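You operate a simulated robot arm through the tools that you are given. There is no shell and no other tool. Be economical: measure what you need, move in short steps, check, and stop when the job is done.

You run a simulated two-armed robot. Do the job below in one go: nothing can be reset, and whatever is moved stays where it is left.

JOB
Open the drawer of the glass bench, fetch the purple clip from there and set it on the red book cover, then shut the drawer. Fetch the clear jug and set it on the teal notebook. Take the wide grey tube and put it on the purple book cover. Switch the red brake lever on. Fetch the green pulp tray and set it on the bench end by the cartons hole. Put the orange box that says "Folhanita" from the belt top in the clear bottles drum and the orange box that says "Brumelito" on the green square on the low table. Do these in any order. Set down upright: clear jug, wide grey tube. The red brake lever goes to its stop.

Only the result counts: the job must be done as asked and must still hold three seconds after the hand-in. Knocking over, shifting, dropping, spilling or breaking anything else fails it. A push-on lid holds only when it is set on centred and level and pressed home; a screw cap is set on level and turned clockwise until tight.

ROBOT AND FRAMES
Two 7-joint arms with two-finger grippers on one trunk, on a base that drives. Base frame: it is fixed to the floor where the robot stands at the start and does not move with it; the origin is under the middle of the robot, x ahead of it, y to its left, z up; the surface under the hand at the start is at about z = 800. Lengths are in mm, angles in rad, forces in N, time in s.
The left shoulder is at the start at [78, 151, 904], the right one opposite. With the tool pointing down near the work surface each hand reaches from about 100 to 780 mm from the robot's upright axis, wherever it stands, measured 20 degrees to its own side. Places, roughly: Clear bottles drum [-5400, 6900, 800]; bench end by the cartons hole [-4600, -3500, 800]; clear jug (9x13x12 cm) [500, -3200, 800]; drawer of the glass bench [600, 0, 700]; green pulp tray (15x11x5 cm) [-4000, -200, 300]; green square on the low table (20x20 cm) [-10300, 6220, 460]; orange box [-7250, 3000, 1000]; purple book cover [-3500, -750, 250]; purple clip (9x4x4 cm) [600, 0, 700]; red book cover [-3750, -750, 250]; red brake lever [-3800, -400, 1000]; teal notebook [750, 250, 750]; wide grey tube (8x8x10 cm) [-3400, -200, 300]. Payload 2.54 kg a hand.
Tool frame (each hand has its own): the origin (TCP) lies between the finger pads and is the grasp point; the fingertips stand 30 mm ahead of it; z points along the fingers, y is the line along which they close. Largest opening 116 mm; the body of the gripper starts 95 mm behind the TCP.
Orientation is that of the tool frame in the base frame, as [roll, pitch, yaw] about the fixed x, y, z axes, in that order (R = Rz(yaw) Ry(pitch) Rx(roll)). With the fingers straight down and closing along the base's y, the tool's x points along the base's -x, its y along +y and its z along -z.

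CONTROLS
- The arms move only by the tool send_rows. It takes "left_series", "right_series" or both (then of equal length, played together; a hand with none holds still); each is a list of rows, each an object (a shift or turn left out is 0, a gripper value left out holds the last) with "gripper": the gripper command, from -1 (fully open) to 1 (shut), values between in proportion; "travel": the shift along the base's x, y, z in mm, a list of three; "delta_rot": the turn, a rotation vector about the base's x, y, z in degrees, a list of three. In form: [{"gripper": gripper, "travel": [x, y, z], "delta_rot": [wx, wy, wz]}, ...]. A call has 1 to 10 rows; each row shifts and turns the commanded pose from where the row before left it. Each row takes 0.2 s and may step no farther than 50 mm and 0.15 rad from the row before; otherwise, or with a gripper value out of range, the whole call is refused. Where a pose cannot be reached the arm comes as near as it can. A force on the tool above 40 N (or 10 N above the force at the start of the call, whichever is more), or a blocked arm, ends the call early, and 0.2 s more pass. The fingers move at their own pace (about 72 mm/s each) and stop on an object; they squeeze with about 24 N. The grip force told is the motor's: it shows also when the fingers shut on nothing. Time passes only in rows, and 0.2 s behind the last, so rows that do not move let the fingers close. The reply holds the time, the measured pose of the TCP, the force on the tool along the base axes, the opening and the grip force, in the units named above and with some noise, with the torque about the TCP (base axes, N m) and any sound that the robot's microphone picked up, and new pictures: "views" is both (left out), scene, wrist or none (wrist: the cameras of the hands that moved).
- Cameras (640 x 400 px; columns grow to the right, rows downward): "scene" is now at [166.5, 5.8, 1039.7]; the picture's right is [0.22, -0.98, 0.00], its down [-0.52, -0.11, -0.85] and it looks along [0.83, 0.18, -0.53] (base axes); focal length 214 px, centre (320, 200). "left" rides on the left gripper at [69, 15, -122] in its tool frame; the picture's right is [-0.21, 0.98, 0.00], its down [-0.83, -0.18, -0.53] and it looks along [-0.52, -0.11, 0.85] (tool axes); focal length 251 px, centre (320, 200). "right" rides on the right gripper at [69, -15, -122] in its tool frame; the picture's right is [0.21, 0.98, 0.00], its down [-0.83, 0.18, -0.53] and it looks along [-0.52, 0.11, 0.85] (tool axes); focal length 251 px, centre (320, 200). There is no depth. A picture from a camera that has moved, and an enlarged one, comes with that camera's place and axes in the base frame and with its lens. The place of the scene camera against the robot may be out by one fixed shift of up to 25 mm in any direction.
- raise_lower(by): slides the trunk up (or, below 0, down) by that many mm; the arms and the scene camera ride with it, the base frame stays. It gives what a move gives, with no picture.
- steer(legs): drives the robot by 1 to 6 legs, each [ahead, left, turn to the left] in mm, mm and rad, along the robot's own axes; the way and the turn of a leg run together, so that a leg with both is an arc; at most 1500 mm and 3.142 rad a leg. The arms and the cameras ride along, it lands a little off, and it stops where it bumps. It gives what a move gives, and a new picture of the scene camera.
- head_to(pan, tilt): turns the head with the scene camera to pan (to the left, within 1.396 rad either way) and tilt (down, from -0.506 to 1.204), counted from straight ahead of the robot. It gives what a move gives, and a new picture of the scene camera.
- inspect(camera, box): a new picture of the part [left, top, right, bottom] of that camera's present view, enlarged. The clock stands still meanwhile.
- finish_job(): hands the job in; it is judged then, once.

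Work in short steps. Places have to be worked out from the pictures, the camera data and where the tool is seen: move nearer, look again, correct. Check each grasp and each placing, and mend what went wrong. You have 217 turns and 260 pictures in all, those below and enlarged ones among them. Open the grippers and draw the arms clear of the work before you hand the job in, unless the task says otherwise; then end with one line.

The tools are called after "Call:" as name(argument=value, ...) on one line, values as JSON. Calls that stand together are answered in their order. send_rows: Moves the arms, as the interface text tells. Its arguments: {"type":"object","properties":{"left_series":{"type":"array","items":{"type":"object","properties":{"gripper":{"type":"number"},"travel":{"type":"array","items":{"type":"number"}},"delta_rot":{"type":"array","items":{"type":"number"}}}}},"right_series":{"type":"array","items":{"type":"object","properties":{"gripper":{"type":"number"},"travel":{"type":"array","items":{"type":"number"}},"delta_rot":{"type":"array","items":{"type":"number"}}}}},"views":{"type":"string","enum":["both","scene","wrist","none"]}},"required":[]} The other tools are called the same way: raise_lower (by) slides the trunk up or down; steer (legs) drives the base; head_to (pan, tilt) turns the head that bears the scene camera; inspect (camera, box) takes an enlarged picture of a part of a camera's view; finish_job () hands the job in.

At the start:

```text
time_s: 0.0
left_ee_pos: [486.4, 243.7, 1133.9]
left_ee_rot: [3.142, -0.001, 3.141]
left_contact_force: [-0.4, -0.8, 0.8]
left_ft_torque: [0.01, -0.03, 0.0]
left_opening: 116.0
left_grasp_force: 0.1
right_ee_pos: [460.6, -141.3, 1045.8]
right_ee_rot: [3.138, 0.003, 3.14]
right_contact_force: [-0.9, 0.1, -0.9]
right_ft_torque: [0.0, 0.0, -0.02]
right_opening: 115.9
right_grasp_force: 0.0
trunk travel left (down, up): [-141.0, 148.0]
robot x, y, heading: [-2.7, 0.3, 0.001]
head pan, tilt: [0.216, 0.56]
```

scene: 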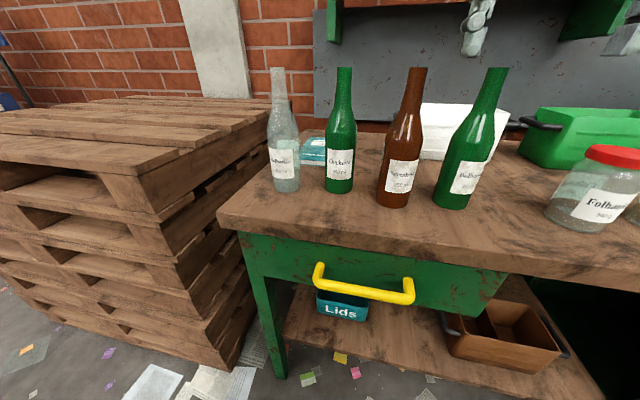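
right: 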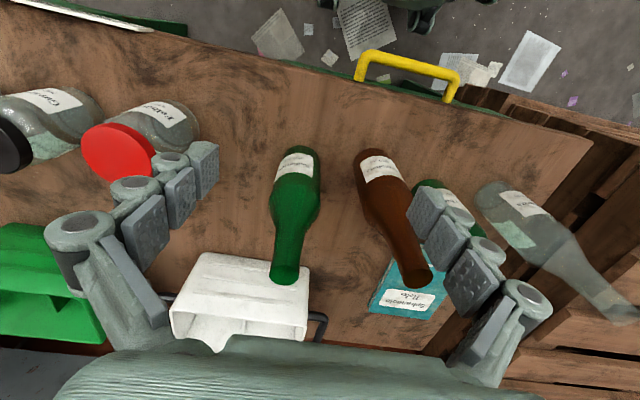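
left: 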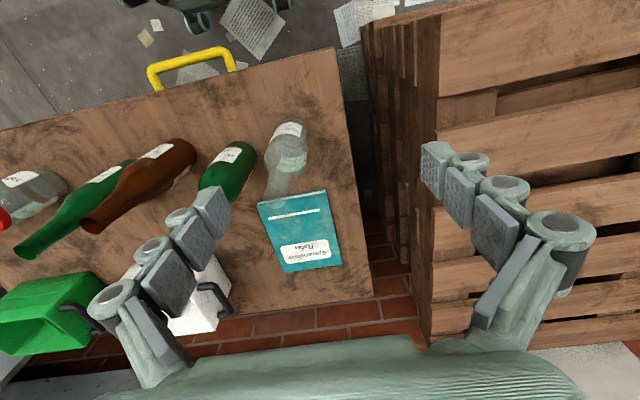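

I'll look to the sides first, to know the room before driving.

Call:
head_to(pan=1.396, tilt=0.3)

Call:
head_to(pan=-1.396, tilt=0.3)

```text
time_s: 1.4
left_ee_pos: [486.8, 243.9, 1134.7]
left_ee_rot: [-3.142, 0.0, -3.141]
left_contact_force: [0.4, 0.5, -0.5]
left_ft_torque: [-0.03, -0.02, 0.01]
left_opening: 115.9
left_grasp_force: 0.1
right_ee_pos: [459.7, -141.7, 1045.0]
right_ee_rot: [3.14, 0.002, 3.14]
right_contact_force: [-0.8, -0.8, -0.3]
right_ft_torque: [0.03, -0.01, -0.02]
right_opening: 116.1
right_grasp_force: 0.1
trunk travel left (down, up): [-141.0, 148.0]
robot x, y, heading: [-1.8, -2.8, 0.003]
head pan, tilt: [1.396, 0.3]
camera scene: at [95.4, 78.4, 1063.6], right [0.98, -0.17, 0.0], down [-0.05, -0.29, -0.96], along [0.17, 0.94, -0.3], focal length 214 px, centre (320, 200)
```

scene: 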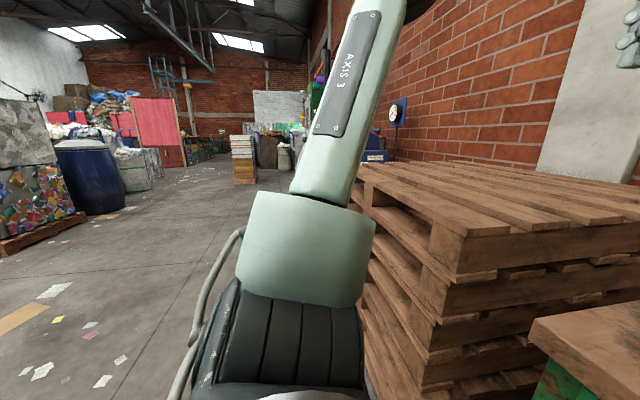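

```text
time_s: 3.9
left_ee_pos: [487.1, 243.0, 1134.2]
left_ee_rot: [-3.14, 0.0, -3.141]
left_contact_force: [-0.3, 0.5, -0.1]
left_ft_torque: [0.03, 0.04, -0.01]
left_opening: 115.9
left_grasp_force: 0.1
right_ee_pos: [460.9, -142.2, 1045.8]
right_ee_rot: [3.14, 0.001, 3.14]
right_contact_force: [-0.7, 0.1, 1.2]
right_ft_torque: [0.02, -0.02, -0.03]
right_opening: 116.0
right_grasp_force: 0.1
trunk travel left (down, up): [-141.0, 148.0]
robot x, y, heading: [1.0, -2.0, -0.004]
head pan, tilt: [-1.396, 0.3]
camera scene: at [95.4, -105.4, 1063.6], right [-0.98, -0.17, 0.0], down [-0.05, 0.29, -0.96], along [0.17, -0.94, -0.3], focal length 214 px, centre (320, 200)
```

scene: 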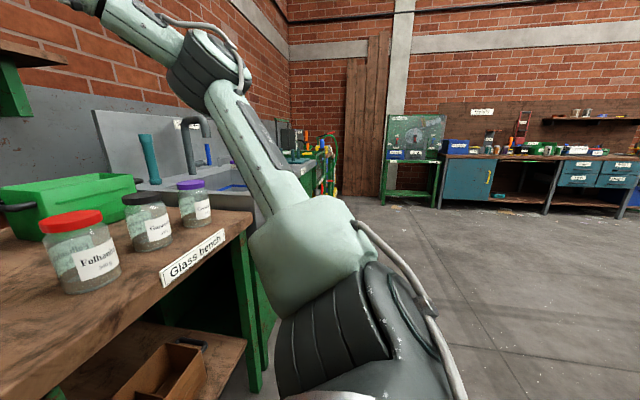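

Clear floor around. I raise the trunk to clear the bottles and back off from the bench.

Call:
raise_lower(by=120)

Call:
steer(legs=[[-420, 0, 0]])

Call:
head_to(pan=0.0, tilt=0.6)

```text
time_s: 5.3
left_ee_pos: [486.3, 242.1, 1253.3]
left_ee_rot: [3.14, 0.0, -3.14]
left_contact_force: [-0.2, 0.1, 0.0]
left_ft_torque: [-0.01, 0.0, 0.0]
left_opening: 115.9
left_grasp_force: 0.1
right_ee_pos: [461.0, -140.5, 1165.1]
right_ee_rot: [3.139, 0.0, 3.139]
right_contact_force: [-0.3, -0.4, -0.3]
right_ft_torque: [0.01, 0.05, 0.01]
right_opening: 115.8
right_grasp_force: 0.0
trunk travel left (down, up): [-261.0, 28.0]
robot x, y, heading: [0.5, 0.1, 0.003]
head pan, tilt: [-1.396, 0.3]
```

```text
time_s: 7.9
left_ee_pos: [66.0, 242.9, 1254.8]
left_ee_rot: [-3.141, 0.0, 3.137]
left_contact_force: [-0.7, 1.2, 0.3]
left_ft_torque: [0.02, -0.02, 0.05]
left_opening: 115.6
left_grasp_force: 0.0
right_ee_pos: [37.4, -143.2, 1165.6]
right_ee_rot: [3.14, 0.001, 3.134]
right_contact_force: [-1.1, -0.4, 0.8]
right_ft_torque: [-0.01, 0.01, -0.01]
right_opening: 116.1
right_grasp_force: 0.0
trunk travel left (down, up): [-261.0, 28.0]
robot x, y, heading: [-425.1, -4.2, 0.001]
head pan, tilt: [-1.396, 0.3]
camera scene: at [-327.0, -104.9, 1183.7], right [-0.99, -0.17, 0.0], down [-0.05, 0.29, -0.96], along [0.16, -0.94, -0.3], focal length 214 px, centre (320, 200)
```

scene: 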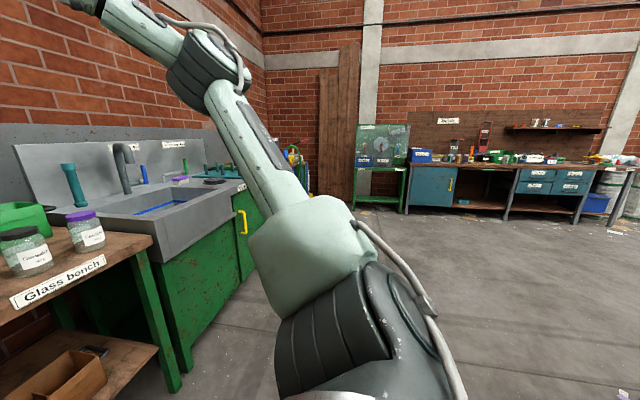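

```text
time_s: 9.5
left_ee_pos: [68.0, 241.4, 1253.9]
left_ee_rot: [-3.141, 0.0, 3.138]
left_contact_force: [-0.2, -0.9, -0.1]
left_ft_torque: [-0.03, -0.03, 0.0]
left_opening: 116.0
left_grasp_force: 0.1
right_ee_pos: [37.2, -142.9, 1166.9]
right_ee_rot: [3.139, 0.001, 3.134]
right_contact_force: [0.1, 0.6, 0.4]
right_ft_torque: [-0.03, 0.02, -0.02]
right_opening: 116.1
right_grasp_force: 0.0
trunk travel left (down, up): [-261.0, 28.0]
robot x, y, heading: [-422.8, 0.1, -0.007]
head pan, tilt: [0.0, 0.6]
camera scene: at [-254.0, -13.3, 1156.2], right [-0.01, -1.0, 0.0], down [-0.56, 0.0, -0.83], along [0.83, 0.0, -0.56], focal length 214 px, centre (320, 200)
```

scene: 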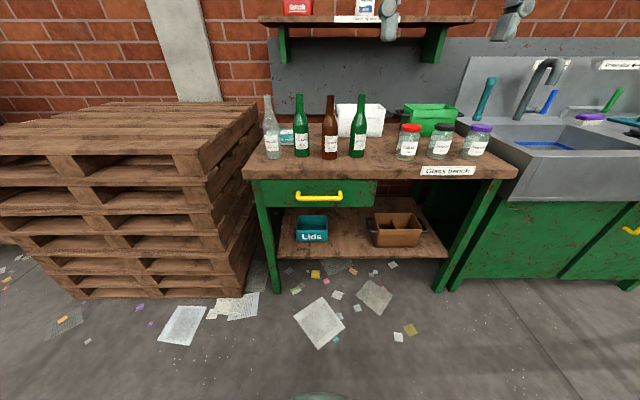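

Handle sits near [393, 0, ~690]. I'll drive forward a bit, lower the trunk, and look at it with the right wrist camera to hook it from above.

Call:
steer(legs=[[120, 0, 0]])

Call:
raise_lower(by=-120)

Call:
send_rows(right_series=[{"gripper": 1, "travel": [40, 25, -20]}, {"travel": [40, 25, -20]}, {"travel": [40, 25, -20]}, {"travel": [40, 25, -20]}, {"travel": [20, 25, -25]}, {"travel": [0, 15, -30]}], views="wrist")

```text
time_s: 10.7
left_ee_pos: [184.9, 241.8, 1253.3]
left_ee_rot: [3.141, -0.001, 3.14]
left_contact_force: [0.1, -0.4, -0.3]
left_ft_torque: [0.02, 0.04, -0.01]
left_opening: 116.0
left_grasp_force: 0.0
right_ee_pos: [157.2, -142.6, 1165.2]
right_ee_rot: [3.141, 0.0, 3.133]
right_contact_force: [0.2, 0.5, 0.3]
right_ft_torque: [0.01, 0.04, 0.03]
right_opening: 115.7
right_grasp_force: 0.0
trunk travel left (down, up): [-261.0, 28.0]
robot x, y, heading: [-304.1, -0.5, -0.006]
head pan, tilt: [0.0, 0.6]
camera scene: at [-134.7, -13.7, 1156.0], right [0.0, -1.0, 0.0], down [-0.57, 0.0, -0.82], along [0.82, 0.0, -0.57], focal length 214 px, centre (320, 200)
```

scene: 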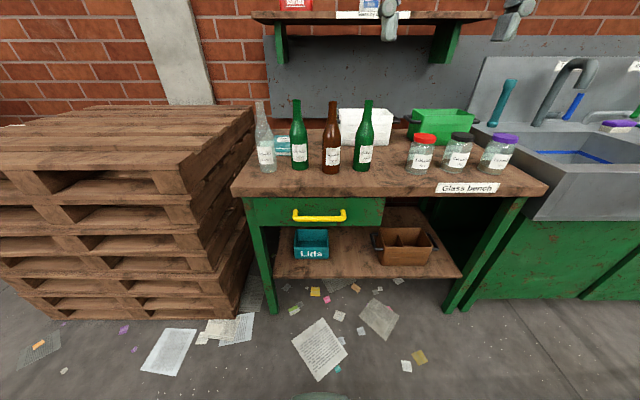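

```text
time_s: 12.2
left_ee_pos: [184.5, 241.1, 1132.1]
left_ee_rot: [-3.141, 0.0, 3.137]
left_contact_force: [1.0, 0.1, -1.1]
left_ft_torque: [0.03, -0.02, 0.03]
left_opening: 115.8
left_grasp_force: 0.2
right_ee_pos: [157.2, -142.7, 1045.4]
right_ee_rot: [3.14, 0.0, 3.135]
right_contact_force: [0.1, -0.1, 0.5]
right_ft_torque: [-0.03, -0.01, 0.0]
right_opening: 115.9
right_grasp_force: 0.0
trunk travel left (down, up): [-141.0, 148.0]
robot x, y, heading: [-304.1, 2.0, -0.005]
head pan, tilt: [0.0, 0.6]
```

```text
refused: row 1 steps farther than a row can; nothing moved
```

Step was slightly too long; resend shorter.

Call:
send_rows(right_series=[{"gripper": 1, "travel": [40, 22, -18]}, {"travel": [40, 22, -18]}, {"travel": [40, 22, -18]}, {"travel": [40, 22, -18]}, {"travel": [20, 25, -35]}, {"travel": [0, 22, -40]}], views="wrist")

```text
time_s: 13.6
left_ee_pos: [184.3, 241.1, 1133.7]
left_ee_rot: [3.141, -0.001, 3.139]
left_contact_force: [0.2, 0.6, 0.1]
left_ft_torque: [-0.03, 0.0, -0.01]
left_opening: 116.2
left_grasp_force: 0.1
right_ee_pos: [337.6, -8.1, 898.7]
right_ee_rot: [3.14, 0.0, 3.132]
right_contact_force: [0.2, -0.7, -0.3]
right_ft_torque: [0.01, -0.01, 0.03]
right_opening: 0.1
right_grasp_force: 24.4
trunk travel left (down, up): [-141.0, 148.0]
robot x, y, heading: [-303.7, -1.0, -0.004]
head pan, tilt: [0.0, 0.6]
camera right: at [268.9, -22.4, 1020.9], right [-0.21, 0.98, 0.0], down [0.83, 0.18, 0.53], along [0.52, 0.11, -0.85], focal length 251 px, centre (320, 200)
```

right: 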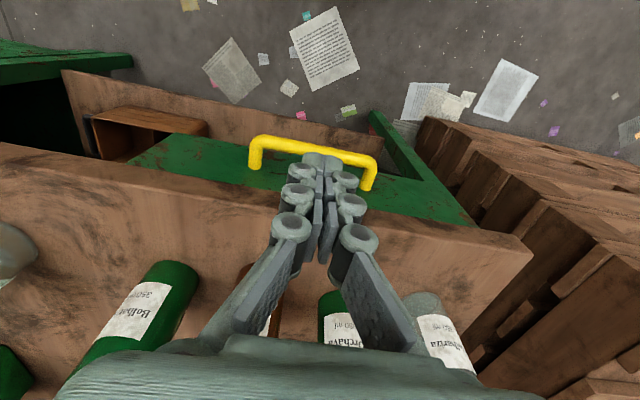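

Handle bar is at about x=393, z≈695, y≈-80..80, with the bench edge overhanging near it, so I'll grip it horizontally: turn the right tool to point ahead, closing vertically.

Call:
send_rows(right_series=[{"gripper": 1, "travel": [-15, 0, 0], "delta_rot": [-4.94, -4.94, 4.94]}, {"travel": [-15, 0, 0], "delta_rot": [-4.94, -4.94, 4.94]}, {"travel": [0, 0, -10], "delta_rot": [-4.94, -4.94, 4.94]}, {"travel": [0, 0, -10], "delta_rot": [-4.94, -4.94, 4.94]}, {"travel": [0, 0, -10], "delta_rot": [-4.94, -4.94, 4.94]}, {"travel": [0, 0, -10], "delta_rot": [-4.94, -4.94, 4.94]}, {"travel": [0, 0, -10], "delta_rot": [-4.94, -4.94, 4.94]}], views="none")

Call:
send_rows(right_series=[{"gripper": -1, "travel": [0, 0, -20], "delta_rot": [-4.94, -4.94, 4.94]}, {"travel": [0, 0, -20], "delta_rot": [-4.94, -4.94, 4.94]}, {"travel": [0, 0, -20], "delta_rot": [-4.94, -4.94, 4.94]}, {"travel": [0, 0, -20], "delta_rot": [-4.94, -4.94, 4.94]}, {"travel": [0, 0, -25], "delta_rot": [-4.94, -4.94, 4.94]}, {"travel": [0, 0, -25], "delta_rot": [-4.94, -4.94, 4.94]}, {"travel": [0, 0, -24], "delta_rot": [-4.94, -4.94, 4.94]}, {}], views="both")

```text
time_s: 15.2
left_ee_pos: [184.9, 242.6, 1132.7]
left_ee_rot: [3.141, 0.0, 3.137]
left_contact_force: [-0.3, 0.2, -0.7]
left_ft_torque: [0.03, 0.0, 0.01]
left_opening: 116.0
left_grasp_force: 0.0
right_ee_pos: [306.5, -6.8, 849.0]
right_ee_rot: [-2.358, 0.345, -2.359]
right_contact_force: [-0.6, -0.5, 0.0]
right_ft_torque: [0.01, 0.0, -0.02]
right_opening: 0.0
right_grasp_force: 23.0
trunk travel left (down, up): [-141.0, 148.0]
robot x, y, heading: [-300.7, 2.3, -0.005]
head pan, tilt: [0.0, 0.6]
```

```text
time_s: 17.0
left_ee_pos: [185.0, 242.2, 1132.8]
left_ee_rot: [3.139, -0.002, 3.139]
left_contact_force: [-0.3, 0.0, 0.1]
left_ft_torque: [0.02, 0.04, 0.0]
left_opening: 116.0
left_grasp_force: 0.0
right_ee_pos: [305.2, -1.8, 699.2]
right_ee_rot: [-1.576, 0.006, -1.575]
right_contact_force: [0.1, -0.2, 0.5]
right_ft_torque: [-0.01, 0.0, 0.01]
right_opening: 115.9
right_grasp_force: 0.0
right hand out of reach, approached as far as the arm can: row 7
trunk travel left (down, up): [-141.0, 148.0]
robot x, y, heading: [-300.3, -0.8, -0.007]
head pan, tilt: [0.0, 0.6]
camera scene: at [-135.4, -13.7, 1036.1], right [0.0, -1.0, 0.0], down [-0.57, 0.0, -0.82], along [0.82, 0.0, -0.57], focal length 214 px, centre (320, 200)
camera right: at [181.8, -69.5, 713.8], right [-0.01, -0.21, -0.98], down [-0.53, 0.83, -0.17], along [0.85, 0.52, -0.11], focal length 251 px, centre (320, 200)
```

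scene: 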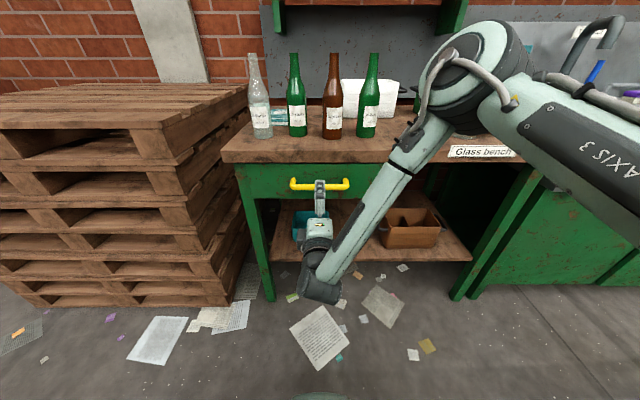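
right: 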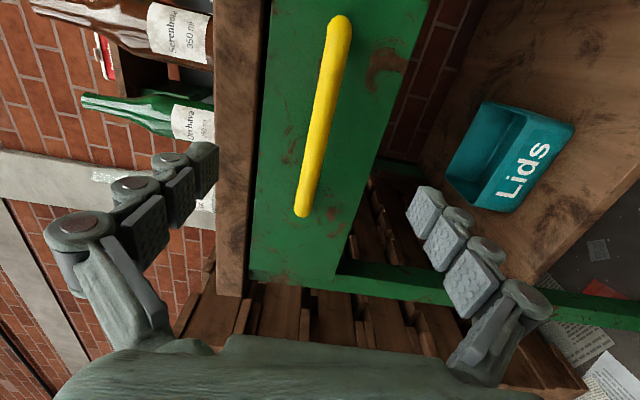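

Handle lies right between the opened fingers. Advance 85 mm and grip.

Call:
send_rows(right_series=[{"gripper": -1, "travel": [30, 0, 0]}, {"travel": [30, 0, 0]}, {"travel": [24, 0, 0]}, {"gripper": 1}, {}, {}, {}], views="none")

```text
time_s: 18.6
left_ee_pos: [188.1, 240.6, 1130.7]
left_ee_rot: [-3.139, -0.005, 3.139]
left_contact_force: [0.4, 0.9, 0.1]
left_ft_torque: [0.01, 0.02, -0.01]
left_opening: 116.0
left_grasp_force: 0.1
right_ee_pos: [383.3, 15.7, 700.3]
right_ee_rot: [-1.602, 0.005, -1.578]
right_contact_force: [-1.0, 2.5, -37.2]
right_ft_torque: [-0.17, 0.29, -0.54]
right_opening: 16.7
right_grasp_force: 33.5
right hand out of reach, approached as far as the arm can: row 1, 2, 3
trunk travel left (down, up): [-141.0, 148.0]
robot x, y, heading: [-303.4, 3.3, 0.001]
head pan, tilt: [0.0, 0.6]
```

Gripped (16.7 mm bar). Relieve the vertical load slightly and pull.

Call:
send_rows(right_series=[{"gripper": 1, "travel": [-5, 0, -5]}, {"travel": [-20, 0, 0]}, {"travel": [-30, 0, 0]}, {"travel": [-30, 0, 0]}, {"travel": [-30, 0, 0]}], views="scene")

```text
time_s: 19.8
left_ee_pos: [186.8, 241.0, 1131.5]
left_ee_rot: [-3.141, -0.005, 3.139]
left_contact_force: [0.3, 0.8, -0.3]
left_ft_torque: [0.02, -0.02, 0.0]
left_opening: 115.9
left_grasp_force: 0.0
right_ee_pos: [269.7, 14.2, 699.9]
right_ee_rot: [-1.587, 0.007, -1.57]
right_contact_force: [-0.7, -14.4, -30.8]
right_ft_torque: [-0.45, 0.4, 1.05]
right_opening: 16.4
right_grasp_force: 42.2
trunk travel left (down, up): [-141.0, 148.0]
robot x, y, heading: [-303.9, 1.2, -0.003]
head pan, tilt: [0.0, 0.6]
camera scene: at [-133.3, -14.5, 1035.6], right [0.0, -1.0, 0.0], down [-0.57, 0.0, -0.82], along [0.82, 0.0, -0.57], focal length 214 px, centre (320, 200)
```

scene: 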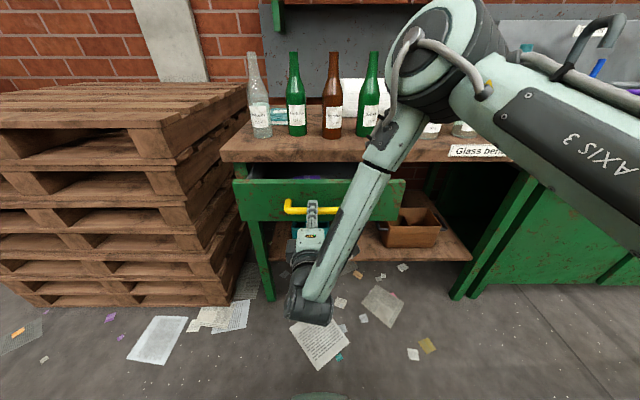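

Drawer is opening. Pull another 140 mm.

Call:
send_rows(right_series=[{"gripper": 1, "travel": [-30, 0, 0]}, {"travel": [-30, 0, 0]}, {"travel": [-30, 0, 0]}, {"travel": [-30, 0, 0]}, {"travel": [-20, 0, 0]}], views="scene")

```text
time_s: 20.6
left_ee_pos: [184.5, 240.9, 1134.3]
left_ee_rot: [3.141, 0.0, 3.138]
left_contact_force: [-0.1, -0.5, 0.0]
left_ft_torque: [-0.03, -0.01, -0.01]
left_opening: 115.9
left_grasp_force: 0.1
right_ee_pos: [188.1, 14.9, 699.8]
right_ee_rot: [-1.598, 0.001, -1.574]
right_contact_force: [-1.5, -1.9, -12.8]
right_ft_torque: [-0.19, 0.28, 0.09]
right_opening: 16.8
right_grasp_force: 42.7
trunk travel left (down, up): [-141.0, 148.0]
robot x, y, heading: [-304.0, -2.2, -0.006]
head pan, tilt: [0.0, 0.6]
stopped in row 3 (right hand): the force on the tool passed its limit at 45 N (the readings are from after the stop); the commanded pose is now the measured one
camera scene: at [-135.2, -13.9, 1036.7], right [0.0, -1.0, 0.0], down [-0.57, 0.0, -0.82], along [0.82, 0.0, -0.57], focal length 214 px, centre (320, 200)
```

scene: 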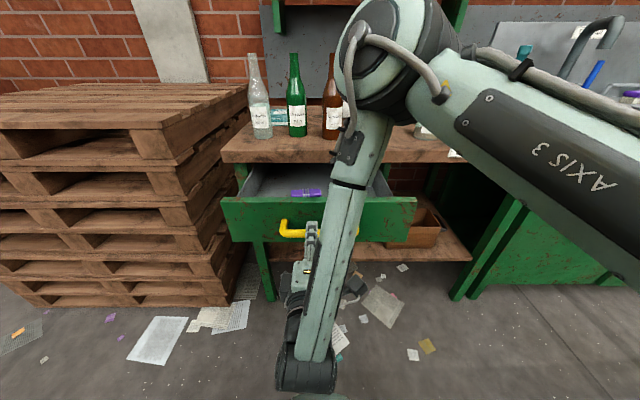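

Drawer open ~195 mm (at its stop), the purple clip visible inside. Release the handle and pull the right hand back and aside.

Call:
send_rows(right_series=[{"gripper": -1}, {}, {}, {"travel": [-25, 0, 0]}, {"travel": [-30, 0, 0]}, {"travel": [-5, -45, 0]}, {"travel": [0, -50, 0]}, {"travel": [0, -50, 0]}, {"travel": [0, -50, 0]}], views="none")

Call:
send_rows(left_series=[{"travel": [30, -35, 0]}, {"travel": [35, -35, 0]}, {"travel": [35, -35, 0]}, {"travel": [20, -35, -20]}, {"travel": [0, -30, -40]}, {"travel": [0, -10, -48]}, {"travel": [0, 0, -50]}], views="both")

```text
time_s: 22.6
left_ee_pos: [185.7, 237.8, 1134.3]
left_ee_rot: [3.139, 0.0, 3.137]
left_contact_force: [0.0, -2.1, 0.3]
left_ft_torque: [0.23, 0.03, 0.01]
left_opening: 115.8
left_grasp_force: 0.1
right_ee_pos: [191.6, -88.2, 765.9]
right_ee_rot: [-1.597, 0.006, -1.578]
right_contact_force: [-0.1, 0.3, 0.4]
right_ft_torque: [-0.02, -0.02, 0.03]
right_opening: 115.7
right_grasp_force: 0.1
right hand out of reach, approached as far as the arm can: row 4, 5, 6, 7, 8, 9
trunk travel left (down, up): [-141.0, 148.0]
robot x, y, heading: [-303.8, 1.5, -0.007]
head pan, tilt: [0.0, 0.6]
```

```text
time_s: 24.2
left_ee_pos: [292.3, 62.3, 957.1]
left_ee_rot: [-3.141, 0.0, 3.137]
left_contact_force: [-0.2, -0.4, 0.1]
left_ft_torque: [0.02, -0.06, -0.01]
left_opening: 115.9
left_grasp_force: 0.1
left hand out of reach, approached as far as the arm can: row 2, 3
right_ee_pos: [190.5, -86.6, 767.1]
right_ee_rot: [-1.595, 0.003, -1.576]
right_contact_force: [-0.1, 0.3, 0.4]
right_ft_torque: [0.03, 0.0, 0.05]
right_opening: 116.3
right_grasp_force: 0.0
trunk travel left (down, up): [-141.0, 148.0]
robot x, y, heading: [-305.2, 1.1, 0.003]
head pan, tilt: [0.0, 0.6]
camera scene: at [-135.3, -13.8, 1036.1], right [0.0, -1.0, 0.0], down [-0.57, 0.0, -0.82], along [0.82, 0.0, -0.57], focal length 214 px, centre (320, 200)
camera left: at [223.6, 78.8, 1078.2], right [0.22, 0.98, 0.0], down [0.83, -0.18, 0.53], along [0.52, -0.12, -0.85], focal length 251 px, centre (320, 200)
```

scene: 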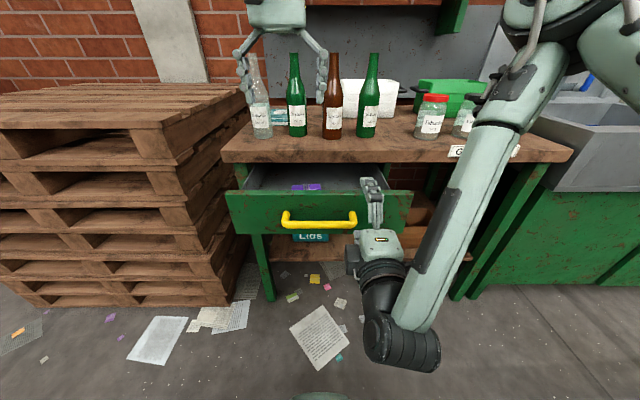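
left: 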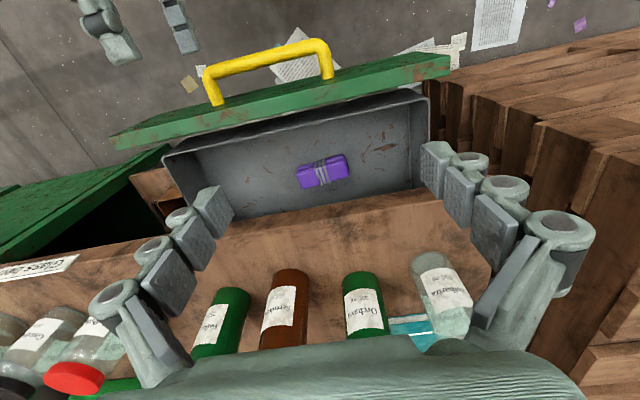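

The drawer slid back a bit (handle now near x≈225), and the clip (≈[405,40,675]) is under the bench lip. I'll first turn the right hand back to pointing down and out of the way.

Call:
send_rows(right_series=[{"travel": [0, -10, 40]}, {"travel": [-5, -10, 40]}, {"travel": [0, -5, 10], "delta_rot": [4.94, 4.94, -4.94]}, {"travel": [0, -5, 10], "delta_rot": [4.94, 4.94, -4.94]}, {"travel": [0, -5, 10], "delta_rot": [4.94, 4.94, -4.94]}, {"travel": [0, -5, 10], "delta_rot": [4.94, 4.94, -4.94]}, {"travel": [0, -5, 20], "delta_rot": [4.94, 4.94, -4.94]}, {"travel": [0, -5, 20], "delta_rot": [4.94, 4.94, -4.94]}, {"travel": [0, -5, 20], "delta_rot": [4.94, 4.94, -4.94]}], views="none")

Call:
send_rows(right_series=[{"travel": [0, -5, 20], "delta_rot": [4.94, 4.94, -4.94]}, {"travel": [0, -5, 20], "delta_rot": [4.94, 4.94, -4.94]}, {"travel": [0, -5, 20], "delta_rot": [4.94, 4.94, -4.94]}, {"travel": [0, -5, 20], "delta_rot": [4.94, 4.94, -4.94]}, {"travel": [0, -5, 20], "delta_rot": [4.94, 4.94, -4.94]}, {"travel": [0, -5, 20], "delta_rot": [4.94, 4.94, -4.94]}, {"travel": [0, -5, 20], "delta_rot": [4.94, 4.94, -4.94]}], views="none")

```text
time_s: 26.2
left_ee_pos: [291.0, 63.1, 955.4]
left_ee_rot: [-3.141, -0.002, 3.138]
left_contact_force: [-0.3, 0.1, 0.3]
left_ft_torque: [0.0, -0.01, 0.01]
left_opening: 116.0
left_grasp_force: 0.0
right_ee_pos: [216.5, -120.8, 931.6]
right_ee_rot: [-2.379, 0.339, -2.363]
right_contact_force: [-0.4, 0.0, 0.8]
right_ft_torque: [-0.02, 0.01, 0.03]
right_opening: 116.0
right_grasp_force: 0.0
right hand out of reach, approached as far as the arm can: row 1, 2
trunk travel left (down, up): [-141.0, 148.0]
robot x, y, heading: [-304.0, 1.1, -0.003]
head pan, tilt: [0.0, 0.6]
```

```text
time_s: 27.8
left_ee_pos: [291.2, 62.2, 956.7]
left_ee_rot: [-3.139, 0.0, 3.137]
left_contact_force: [-1.1, -0.1, 0.1]
left_ft_torque: [0.01, 0.03, 0.03]
left_opening: 116.1
left_grasp_force: 0.0
right_ee_pos: [217.1, -157.4, 1074.2]
right_ee_rot: [3.124, -0.002, 3.137]
right_contact_force: [-0.3, 0.6, -0.3]
right_ft_torque: [-0.01, -0.01, -0.01]
right_opening: 116.0
right_grasp_force: 0.0
trunk travel left (down, up): [-141.0, 148.0]
robot x, y, heading: [-303.5, 1.5, -0.002]
head pan, tilt: [0.0, 0.6]
```

Now left hand, closed, dips behind the drawer front and pulls it to the stop.

Call:
send_rows(left_series=[{"gripper": 1, "travel": [30, -40, 0]}, {"travel": [0, 0, -48]}, {"travel": [0, 0, -48]}, {"travel": [0, 0, -48]}, {"travel": [0, 0, -48]}, {"travel": [0, 0, -45]}], views="wrist")

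```text
time_s: 29.1
left_ee_pos: [325.5, 23.7, 760.8]
left_ee_rot: [-3.13, 0.019, 3.141]
left_contact_force: [0.5, 2.0, 10.4]
left_ft_torque: [0.13, 0.13, -0.04]
left_opening: 5.9
left_grasp_force: 28.6
right_ee_pos: [218.2, -157.6, 1071.9]
right_ee_rot: [3.127, -0.003, 3.14]
right_contact_force: [0.0, 0.1, -0.7]
right_ft_torque: [0.03, 0.08, 0.02]
right_opening: 116.0
right_grasp_force: 0.0
trunk travel left (down, up): [-141.0, 148.0]
robot x, y, heading: [-300.6, 3.0, -0.005]
head pan, tilt: [0.0, 0.6]
stopped in row 6 (left hand): the force on the tool passed its limit at 63 N (the readings are from after the stop); the commanded pose is now the measured one
camera left: at [255.3, 40.7, 880.5], right [0.22, 0.98, -0.01], down [0.82, -0.18, 0.55], along [0.54, -0.12, -0.83], focal length 251 px, centre (320, 200)
```

left: 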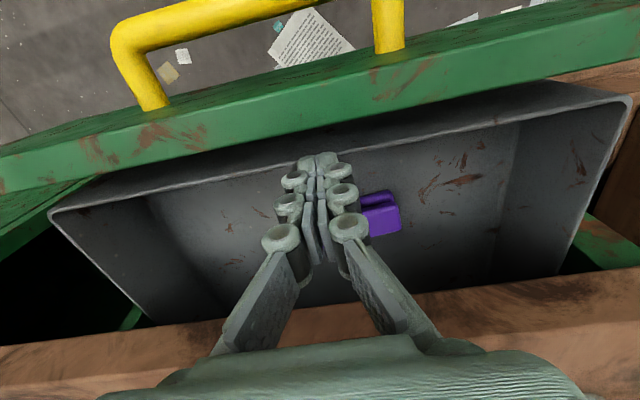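

Force stop at tip z≈731 with 5.9 mm between the fingers; let me look closely.

Call:
inspect(camera="left", box=[220, 120, 460, 270])

Call:
send_rows(left_series=[{"travel": [0, 0, 30]}], views="both")

```text
2.67 times, centred on (340, 195) of left
camera zoom: at [255.3, 40.7, 880.5], right [0.22, 0.98, -0.01], down [0.82, -0.18, 0.55], along [0.54, -0.12, -0.83], focal length 670 px, centre (267, 213)
```

zoom: 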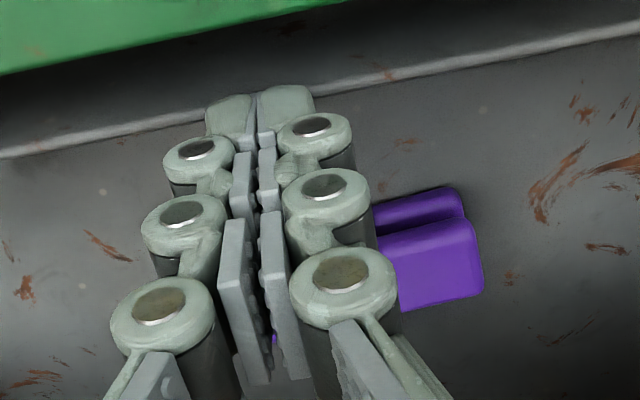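

```text
time_s: 29.5
left_ee_pos: [325.1, 23.3, 787.5]
left_ee_rot: [-3.132, 0.014, 3.139]
left_contact_force: [-0.3, 0.0, 0.2]
left_ft_torque: [0.02, 0.02, -0.03]
left_opening: 0.1
left_grasp_force: 28.7
right_ee_pos: [217.9, -157.1, 1072.6]
right_ee_rot: [3.126, -0.003, 3.139]
right_contact_force: [-1.4, -0.6, -0.4]
right_ft_torque: [0.04, -0.01, -0.01]
right_opening: 115.9
right_grasp_force: 0.1
trunk travel left (down, up): [-141.0, 148.0]
robot x, y, heading: [-301.9, -2.9, -0.006]
head pan, tilt: [0.0, 0.6]
camera scene: at [-135.5, -13.9, 1036.1], right [0.0, -1.0, 0.0], down [-0.56, 0.0, -0.83], along [0.83, 0.0, -0.56], focal length 214 px, centre (320, 200)
camera left: at [255.3, 39.6, 908.1], right [0.22, 0.98, -0.01], down [0.82, -0.18, 0.55], along [0.53, -0.12, -0.84], focal length 251 px, centre (320, 200)
```

scene: 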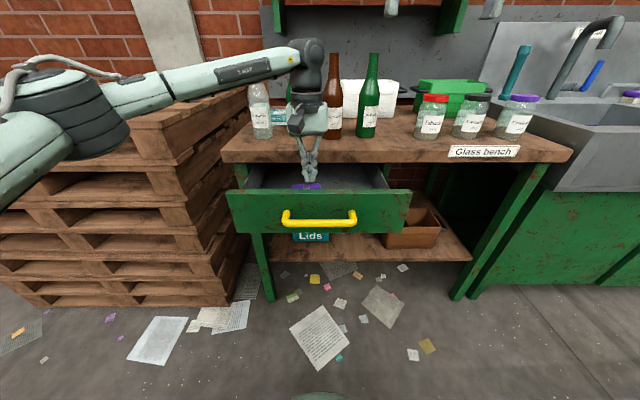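
left: 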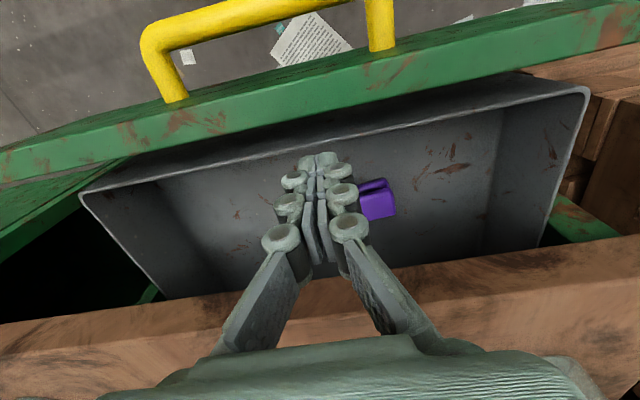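

The tips hit the tray's front rim (x≈314), so the drawer had slid back ~45 mm. Insert 27 mm deeper in x and pull to the stop.

Call:
send_rows(left_series=[{"gripper": 1, "travel": [27, -10, 0]}, {"travel": [0, 0, -35]}, {"travel": [0, 0, -25]}, {"travel": [-25, 0, 0]}, {"travel": [-25, 0, 0]}, {"travel": [-20, 0, 0]}, {"travel": [-20, 0, 0]}], views="wrist")

```text
time_s: 31.1
left_ee_pos: [260.3, 13.4, 727.8]
left_ee_rot: [-3.133, 0.016, 3.139]
left_contact_force: [-0.7, 0.4, 0.0]
left_ft_torque: [0.01, 0.01, -0.03]
left_opening: 0.0
left_grasp_force: 29.0
right_ee_pos: [217.6, -157.7, 1072.1]
right_ee_rot: [3.123, -0.002, 3.138]
right_contact_force: [-0.2, 0.5, -0.4]
right_ft_torque: [0.04, 0.03, -0.01]
right_opening: 116.1
right_grasp_force: 0.2
trunk travel left (down, up): [-141.0, 148.0]
robot x, y, heading: [-303.9, -1.4, -0.005]
head pan, tilt: [0.0, 0.6]
camera left: at [190.9, 31.1, 848.4], right [0.22, 0.98, -0.01], down [0.82, -0.18, 0.55], along [0.53, -0.12, -0.84], focal length 251 px, centre (320, 200)
```

left: 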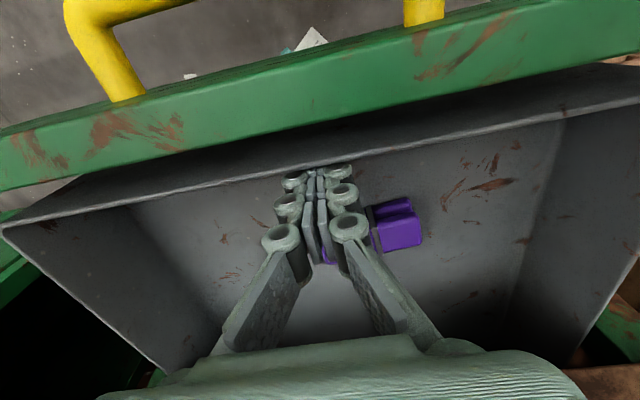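

Drawer is following freely; keep pulling until it stops.

Call:
send_rows(left_series=[{"gripper": 1, "travel": [-20, 0, 0]}, {"travel": [-20, 0, 0]}, {"travel": [-20, 0, 0]}, {"travel": [-20, 0, 0]}], views="scene")

```text
time_s: 32.1
left_ee_pos: [192.5, 14.2, 729.7]
left_ee_rot: [-3.126, 0.038, -3.127]
left_contact_force: [8.3, -1.5, -1.8]
left_ft_torque: [0.0, 0.01, -0.01]
left_opening: 0.0
left_grasp_force: 28.3
right_ee_pos: [217.4, -158.5, 1072.5]
right_ee_rot: [3.124, -0.003, 3.137]
right_contact_force: [0.5, -0.2, 0.3]
right_ft_torque: [-0.03, -0.02, 0.01]
right_opening: 115.8
right_grasp_force: 0.1
trunk travel left (down, up): [-141.0, 148.0]
robot x, y, heading: [-300.5, 1.6, -0.006]
head pan, tilt: [0.0, 0.6]
stopped in row 4 (left hand): the force on the tool passed its limit at 48 N (the readings are from after the stop); the commanded pose is now the measured one
camera scene: at [-135.0, -13.8, 1036.2], right [0.0, -1.0, 0.0], down [-0.56, 0.0, -0.83], along [0.83, 0.0, -0.56], focal length 214 px, centre (320, 200)
```

scene: 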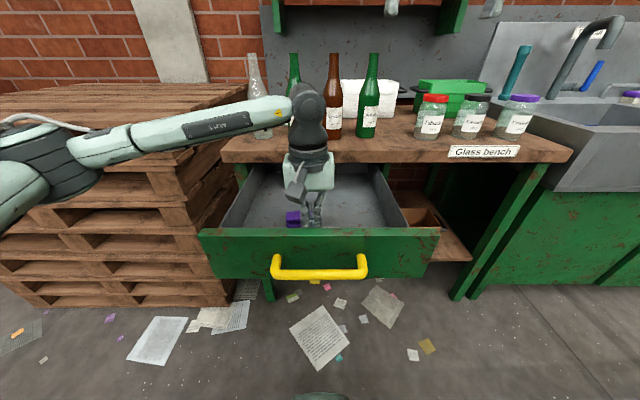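

Drawer fully open now. Lift the hand, open it, and look at the clip from above.

Call:
send_rows(left_series=[{"gripper": 1, "travel": [20, 0, 0]}, {"travel": [10, 5, 45]}, {"gripper": -1, "travel": [10, 10, 45]}, {"travel": [10, 10, 10]}, {}], views="wrist")

```text
time_s: 33.3
left_ee_pos: [240.9, 39.5, 831.1]
left_ee_rot: [-3.126, 0.035, -3.13]
left_contact_force: [0.2, -0.2, -0.2]
left_ft_torque: [0.02, 0.01, 0.0]
left_opening: 105.9
left_grasp_force: 0.0
right_ee_pos: [218.0, -158.1, 1073.2]
right_ee_rot: [3.124, -0.005, 3.139]
right_contact_force: [-0.1, 0.2, -0.1]
right_ft_torque: [0.02, 0.02, -0.02]
right_opening: 115.9
right_grasp_force: 0.1
trunk travel left (down, up): [-141.0, 148.0]
robot x, y, heading: [-300.9, -3.5, -0.002]
head pan, tilt: [0.0, 0.6]
camera left: at [168.8, 55.9, 950.8], right [0.2, 0.98, -0.01], down [0.81, -0.16, 0.56], along [0.55, -0.12, -0.83], focal length 251 px, centre (320, 200)
```

left: 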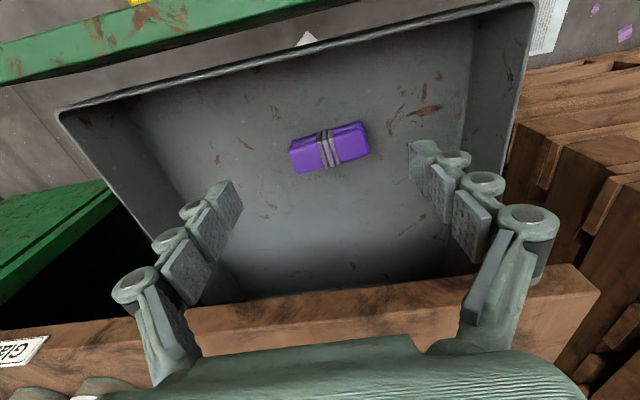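

Clip is at about [273, 42, 700], long axis along y. I'll straddle its ends without turning the hand and descend.

Call:
send_rows(left_series=[{"gripper": -1, "travel": [32, 2, 0], "delta_rot": [0.9, 2.0, 0]}, {"travel": [0, 0, -40]}, {"travel": [0, 0, -35]}, {"travel": [0, 0, -33]}], views="wrist")

```text
time_s: 34.3
left_ee_pos: [273.9, 42.1, 720.0]
left_ee_rot: [-3.141, -0.001, -3.131]
left_contact_force: [0.6, -0.7, -0.3]
left_ft_torque: [-0.03, -0.03, 0.01]
left_opening: 116.0
left_grasp_force: 0.2
right_ee_pos: [217.4, -156.8, 1071.3]
right_ee_rot: [3.124, -0.004, 3.138]
right_contact_force: [0.4, 0.5, -0.5]
right_ft_torque: [0.01, -0.02, 0.03]
right_opening: 115.8
right_grasp_force: 0.0
trunk travel left (down, up): [-141.0, 148.0]
robot x, y, heading: [-300.3, -1.7, -0.003]
head pan, tilt: [0.0, 0.6]
camera left: at [205.1, 56.5, 842.6], right [0.2, 0.98, 0.0], down [0.83, -0.17, 0.53], along [0.52, -0.11, -0.85], focal length 251 px, centre (320, 200)
```

left: 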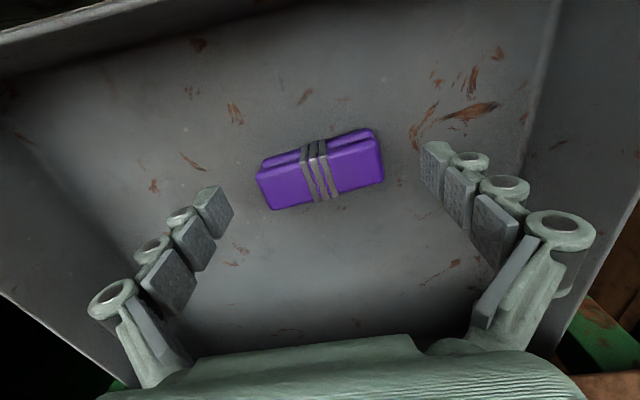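

Descend ~25 mm more and slightly forward, then close.

Call:
send_rows(left_series=[{"gripper": -1, "travel": [4, 0, -13]}, {"travel": [0, 0, -12]}, {"gripper": 1}, {}, {}, {}], views="wrist")

```text
time_s: 35.7
left_ee_pos: [276.3, 41.6, 696.6]
left_ee_rot: [3.14, 0.0, -3.128]
left_contact_force: [-0.3, -0.1, 0.9]
left_ft_torque: [0.03, 0.05, -0.01]
left_opening: 90.2
left_grasp_force: 24.2
right_ee_pos: [217.9, -157.9, 1072.3]
right_ee_rot: [3.126, -0.003, 3.139]
right_contact_force: [-0.5, -0.6, -0.5]
right_ft_torque: [0.0, 0.0, 0.02]
right_opening: 116.1
right_grasp_force: 0.1
trunk travel left (down, up): [-141.0, 148.0]
robot x, y, heading: [-301.5, 1.0, -0.006]
head pan, tilt: [0.0, 0.6]
camera left: at [208.5, 56.9, 818.1], right [0.2, 0.98, 0.0], down [0.83, -0.17, 0.53], along [0.52, -0.11, -0.85], focal length 251 px, centre (320, 200)
```

left: 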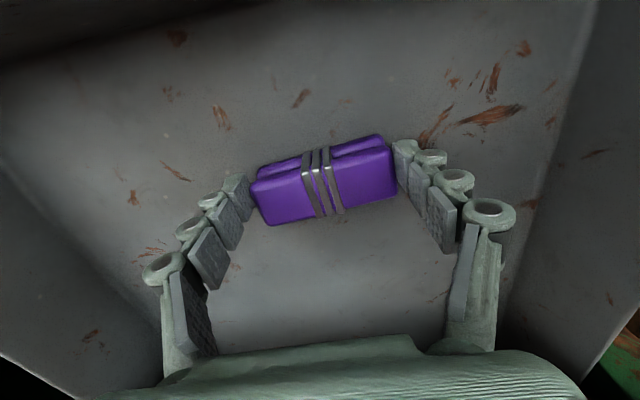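

Gripped at 90 mm. Lift it up clear of the drawer and check.

Call:
send_rows(left_series=[{"gripper": 1, "travel": [0, 0, 30]}, {"travel": [0, 0, 45]}, {"travel": [0, 0, 48]}, {"travel": [-20, 20, 40]}, {"travel": [-20, 30, 30]}, {"travel": [-10, 45, 0]}, {"travel": [0, 45, 0]}], views="both")

```text
time_s: 37.3
left_ee_pos: [226.8, 180.5, 889.2]
left_ee_rot: [3.14, 0.001, -3.132]
left_contact_force: [-0.7, -0.1, -0.4]
left_ft_torque: [0.0, 0.0, -0.03]
left_opening: 0.0
left_grasp_force: 23.9
right_ee_pos: [218.0, -156.7, 1071.6]
right_ee_rot: [3.125, -0.002, 3.139]
right_contact_force: [-0.1, -0.4, 0.7]
right_ft_torque: [-0.02, 0.0, 0.01]
right_opening: 115.8
right_grasp_force: 0.1
trunk travel left (down, up): [-141.0, 148.0]
robot x, y, heading: [-302.6, 0.8, -0.007]
head pan, tilt: [0.0, 0.6]
camera scene: at [-135.1, -13.7, 1036.2], right [0.0, -1.0, 0.0], down [-0.56, 0.0, -0.83], along [0.83, 0.0, -0.56], focal length 214 px, centre (320, 200)
camera left: at [158.9, 194.7, 1011.1], right [0.2, 0.98, 0.0], down [0.83, -0.17, 0.53], along [0.52, -0.11, -0.85], focal length 251 px, centre (320, 200)
```

scene: 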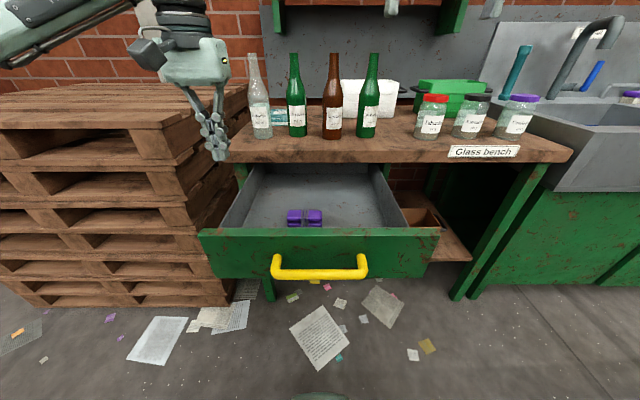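
left: 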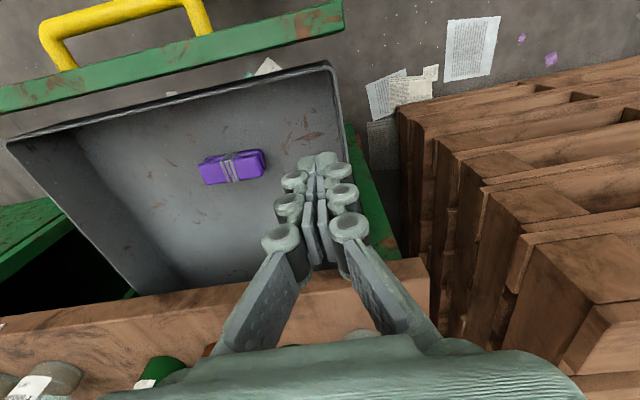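

The clip slipped off; it's still lying at about [280, 40, 678]. I'll turn the hand 90° and grip it across its 4 cm width.

Call:
send_rows(left_series=[{"gripper": -1, "travel": [5, -15, 0], "delta_rot": [0, 0, -8.2]}, {"travel": [5, -15, 0], "delta_rot": [0, 0, -8.2]}, {"travel": [5, -15, 0], "delta_rot": [0, 0, -8.2]}, {"travel": [5, -15, 0], "delta_rot": [0, 0, -8.2]}, {"travel": [5, -15, 0], "delta_rot": [0, 0, -8.2]}, {"travel": [5, -15, 0], "delta_rot": [0, 0, -8.2]}, {"travel": [5, -15, 0], "delta_rot": [0, 0, -8.2]}, {"travel": [5, -15, 0], "delta_rot": [0, 0, -8.2]}, {"travel": [5, -10, 0], "delta_rot": [0, 0, -8.2]}, {"travel": [5, -10, 0], "delta_rot": [0, 0, -8.2]}], views="none")

Call:
send_rows(left_series=[{"travel": [0, 0, -45], "delta_rot": [0, 0, -8]}, {"travel": [0, 0, -45]}, {"travel": [0, 0, -40]}], views="wrist")

```text
time_s: 39.5
left_ee_pos: [136.0, 9.9, 864.4]
left_ee_rot: [3.14, 0.001, 1.726]
left_contact_force: [0.6, 0.7, 0.5]
left_ft_torque: [0.0, -0.02, 0.02]
left_opening: 116.3
left_grasp_force: 0.1
left hand out of reach, approached as far as the arm can: row 7, 8, 9, 10
right_ee_pos: [217.7, -157.1, 1072.4]
right_ee_rot: [3.124, -0.003, 3.137]
right_contact_force: [0.0, -0.2, -0.3]
right_ft_torque: [-0.03, -0.03, 0.0]
right_opening: 115.8
right_grasp_force: 0.1
trunk travel left (down, up): [-141.0, 148.0]
robot x, y, heading: [-300.3, 1.6, -0.005]
head pan, tilt: [0.0, 0.6]
```

```text
time_s: 40.3
left_ee_pos: [87.1, 32.7, 779.6]
left_ee_rot: [-3.14, 0.0, 1.59]
left_contact_force: [-0.9, -0.4, 0.4]
left_ft_torque: [-0.02, -0.02, 0.01]
left_opening: 116.1
left_grasp_force: 0.2
left hand out of reach, approached as far as the arm can: row 1, 2, 3
right_ee_pos: [217.8, -158.0, 1072.0]
right_ee_rot: [3.125, -0.003, 3.138]
right_contact_force: [-0.2, 0.2, -0.4]
right_ft_torque: [0.02, 0.01, -0.01]
right_opening: 115.8
right_grasp_force: 0.0
trunk travel left (down, up): [-141.0, 148.0]
robot x, y, heading: [-302.0, 2.1, -0.005]
head pan, tilt: [0.0, 0.6]
camera left: at [101.7, 102.3, 901.6], right [0.98, -0.2, 0.0], down [-0.17, -0.83, 0.53], along [-0.1, -0.52, -0.85], focal length 251 px, centre (320, 200)
```

left: 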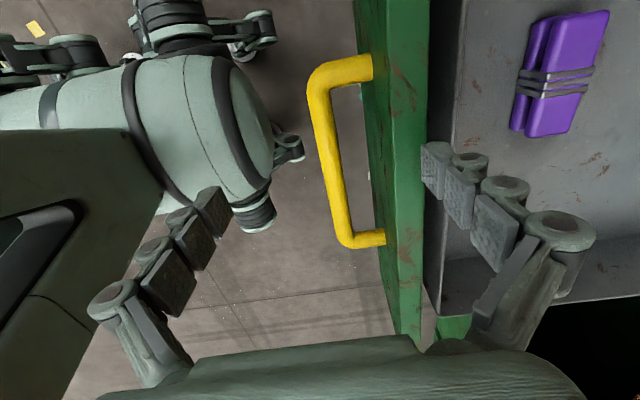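

This turn direction runs out of reach; raise and turn the other way (yaw −90°).

Call:
send_rows(left_series=[{"travel": [0, 0, 50]}, {"travel": [0, 0, 50]}, {"travel": [0, 0, 30]}, {"delta_rot": [0, 0, 8.2]}, {"delta_rot": [0, 0, 8.2]}, {"delta_rot": [0, 0, 8.2]}, {"delta_rot": [0, 0, 8.2]}, {"delta_rot": [0, 0, 8.2]}, {"delta_rot": [0, 0, 8.2]}, {"delta_rot": [0, 0, 8.2]}], views="none")

Call:
send_rows(left_series=[{"delta_rot": [0, 0, 8.2]}, {"delta_rot": [0, 0, 8.2]}, {"delta_rot": [0, 0, 8.2]}, {"delta_rot": [0, 0, 8.2]}, {"delta_rot": [0, 0, 8.2]}, {"delta_rot": [0, 0, 8.2]}, {"delta_rot": [0, 0, 8.2]}, {"delta_rot": [0, 0, 8.2]}, {"delta_rot": [0, 0, 8.2]}, {"delta_rot": [0, 0, 8.2]}], views="none")

Call:
send_rows(left_series=[{"delta_rot": [0, 0, 8.2]}, {"delta_rot": [0, 0, 8.2]}, {"delta_rot": [0, 0, 8.2]}, {"delta_rot": [0, 0, 8.2]}, {"delta_rot": [0, 0, 6]}], views="wrist")

```text
time_s: 42.5
left_ee_pos: [77.2, 28.2, 908.0]
left_ee_rot: [3.141, 0.0, 2.587]
left_contact_force: [-0.4, -1.1, 0.7]
left_ft_torque: [0.01, 0.0, 0.02]
left_opening: 116.0
left_grasp_force: 0.0
left hand out of reach, approached as far as the arm can: row 2, 3
right_ee_pos: [217.5, -158.1, 1072.3]
right_ee_rot: [3.124, -0.003, 3.139]
right_contact_force: [0.2, -0.1, 0.2]
right_ft_torque: [-0.02, 0.01, -0.01]
right_opening: 116.1
right_grasp_force: 0.1
trunk travel left (down, up): [-141.0, 148.0]
robot x, y, heading: [-301.5, -0.8, -0.003]
head pan, tilt: [0.0, 0.6]
```

```text
time_s: 44.7
left_ee_pos: [75.6, 28.4, 908.3]
left_ee_rot: [-3.141, -0.001, -2.265]
left_contact_force: [0.2, 0.1, -0.1]
left_ft_torque: [0.0, 0.0, -0.02]
left_opening: 115.9
left_grasp_force: 0.0
right_ee_pos: [218.0, -157.8, 1072.0]
right_ee_rot: [3.124, -0.002, 3.137]
right_contact_force: [0.7, 0.3, 0.0]
right_ft_torque: [0.03, 0.0, 0.02]
right_opening: 116.0
right_grasp_force: 0.0
trunk travel left (down, up): [-141.0, 148.0]
robot x, y, heading: [-297.5, -1.3, -0.002]
head pan, tilt: [0.0, 0.6]
```

```text
time_s: 45.9
left_ee_pos: [75.9, 27.3, 908.5]
left_ee_rot: [3.14, 0.0, -1.588]
left_contact_force: [-0.6, -0.1, 0.2]
left_ft_torque: [-0.02, -0.02, 0.02]
left_opening: 115.9
left_grasp_force: 0.1
right_ee_pos: [216.8, -158.0, 1072.1]
right_ee_rot: [3.126, 0.0, 3.137]
right_contact_force: [-0.1, 0.9, -0.1]
right_ft_torque: [0.0, 0.02, -0.01]
right_opening: 115.9
right_grasp_force: 0.1
trunk travel left (down, up): [-141.0, 148.0]
robot x, y, heading: [-303.8, -1.0, -0.004]
head pan, tilt: [0.0, 0.6]
camera left: at [60.2, -40.6, 1030.8], right [-0.97, 0.23, 0.0], down [0.2, 0.82, 0.53], along [0.12, 0.52, -0.85], focal length 251 px, centre (320, 200)
```

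left: 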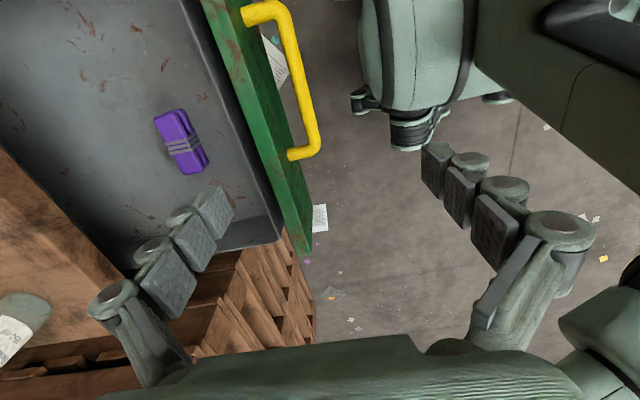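

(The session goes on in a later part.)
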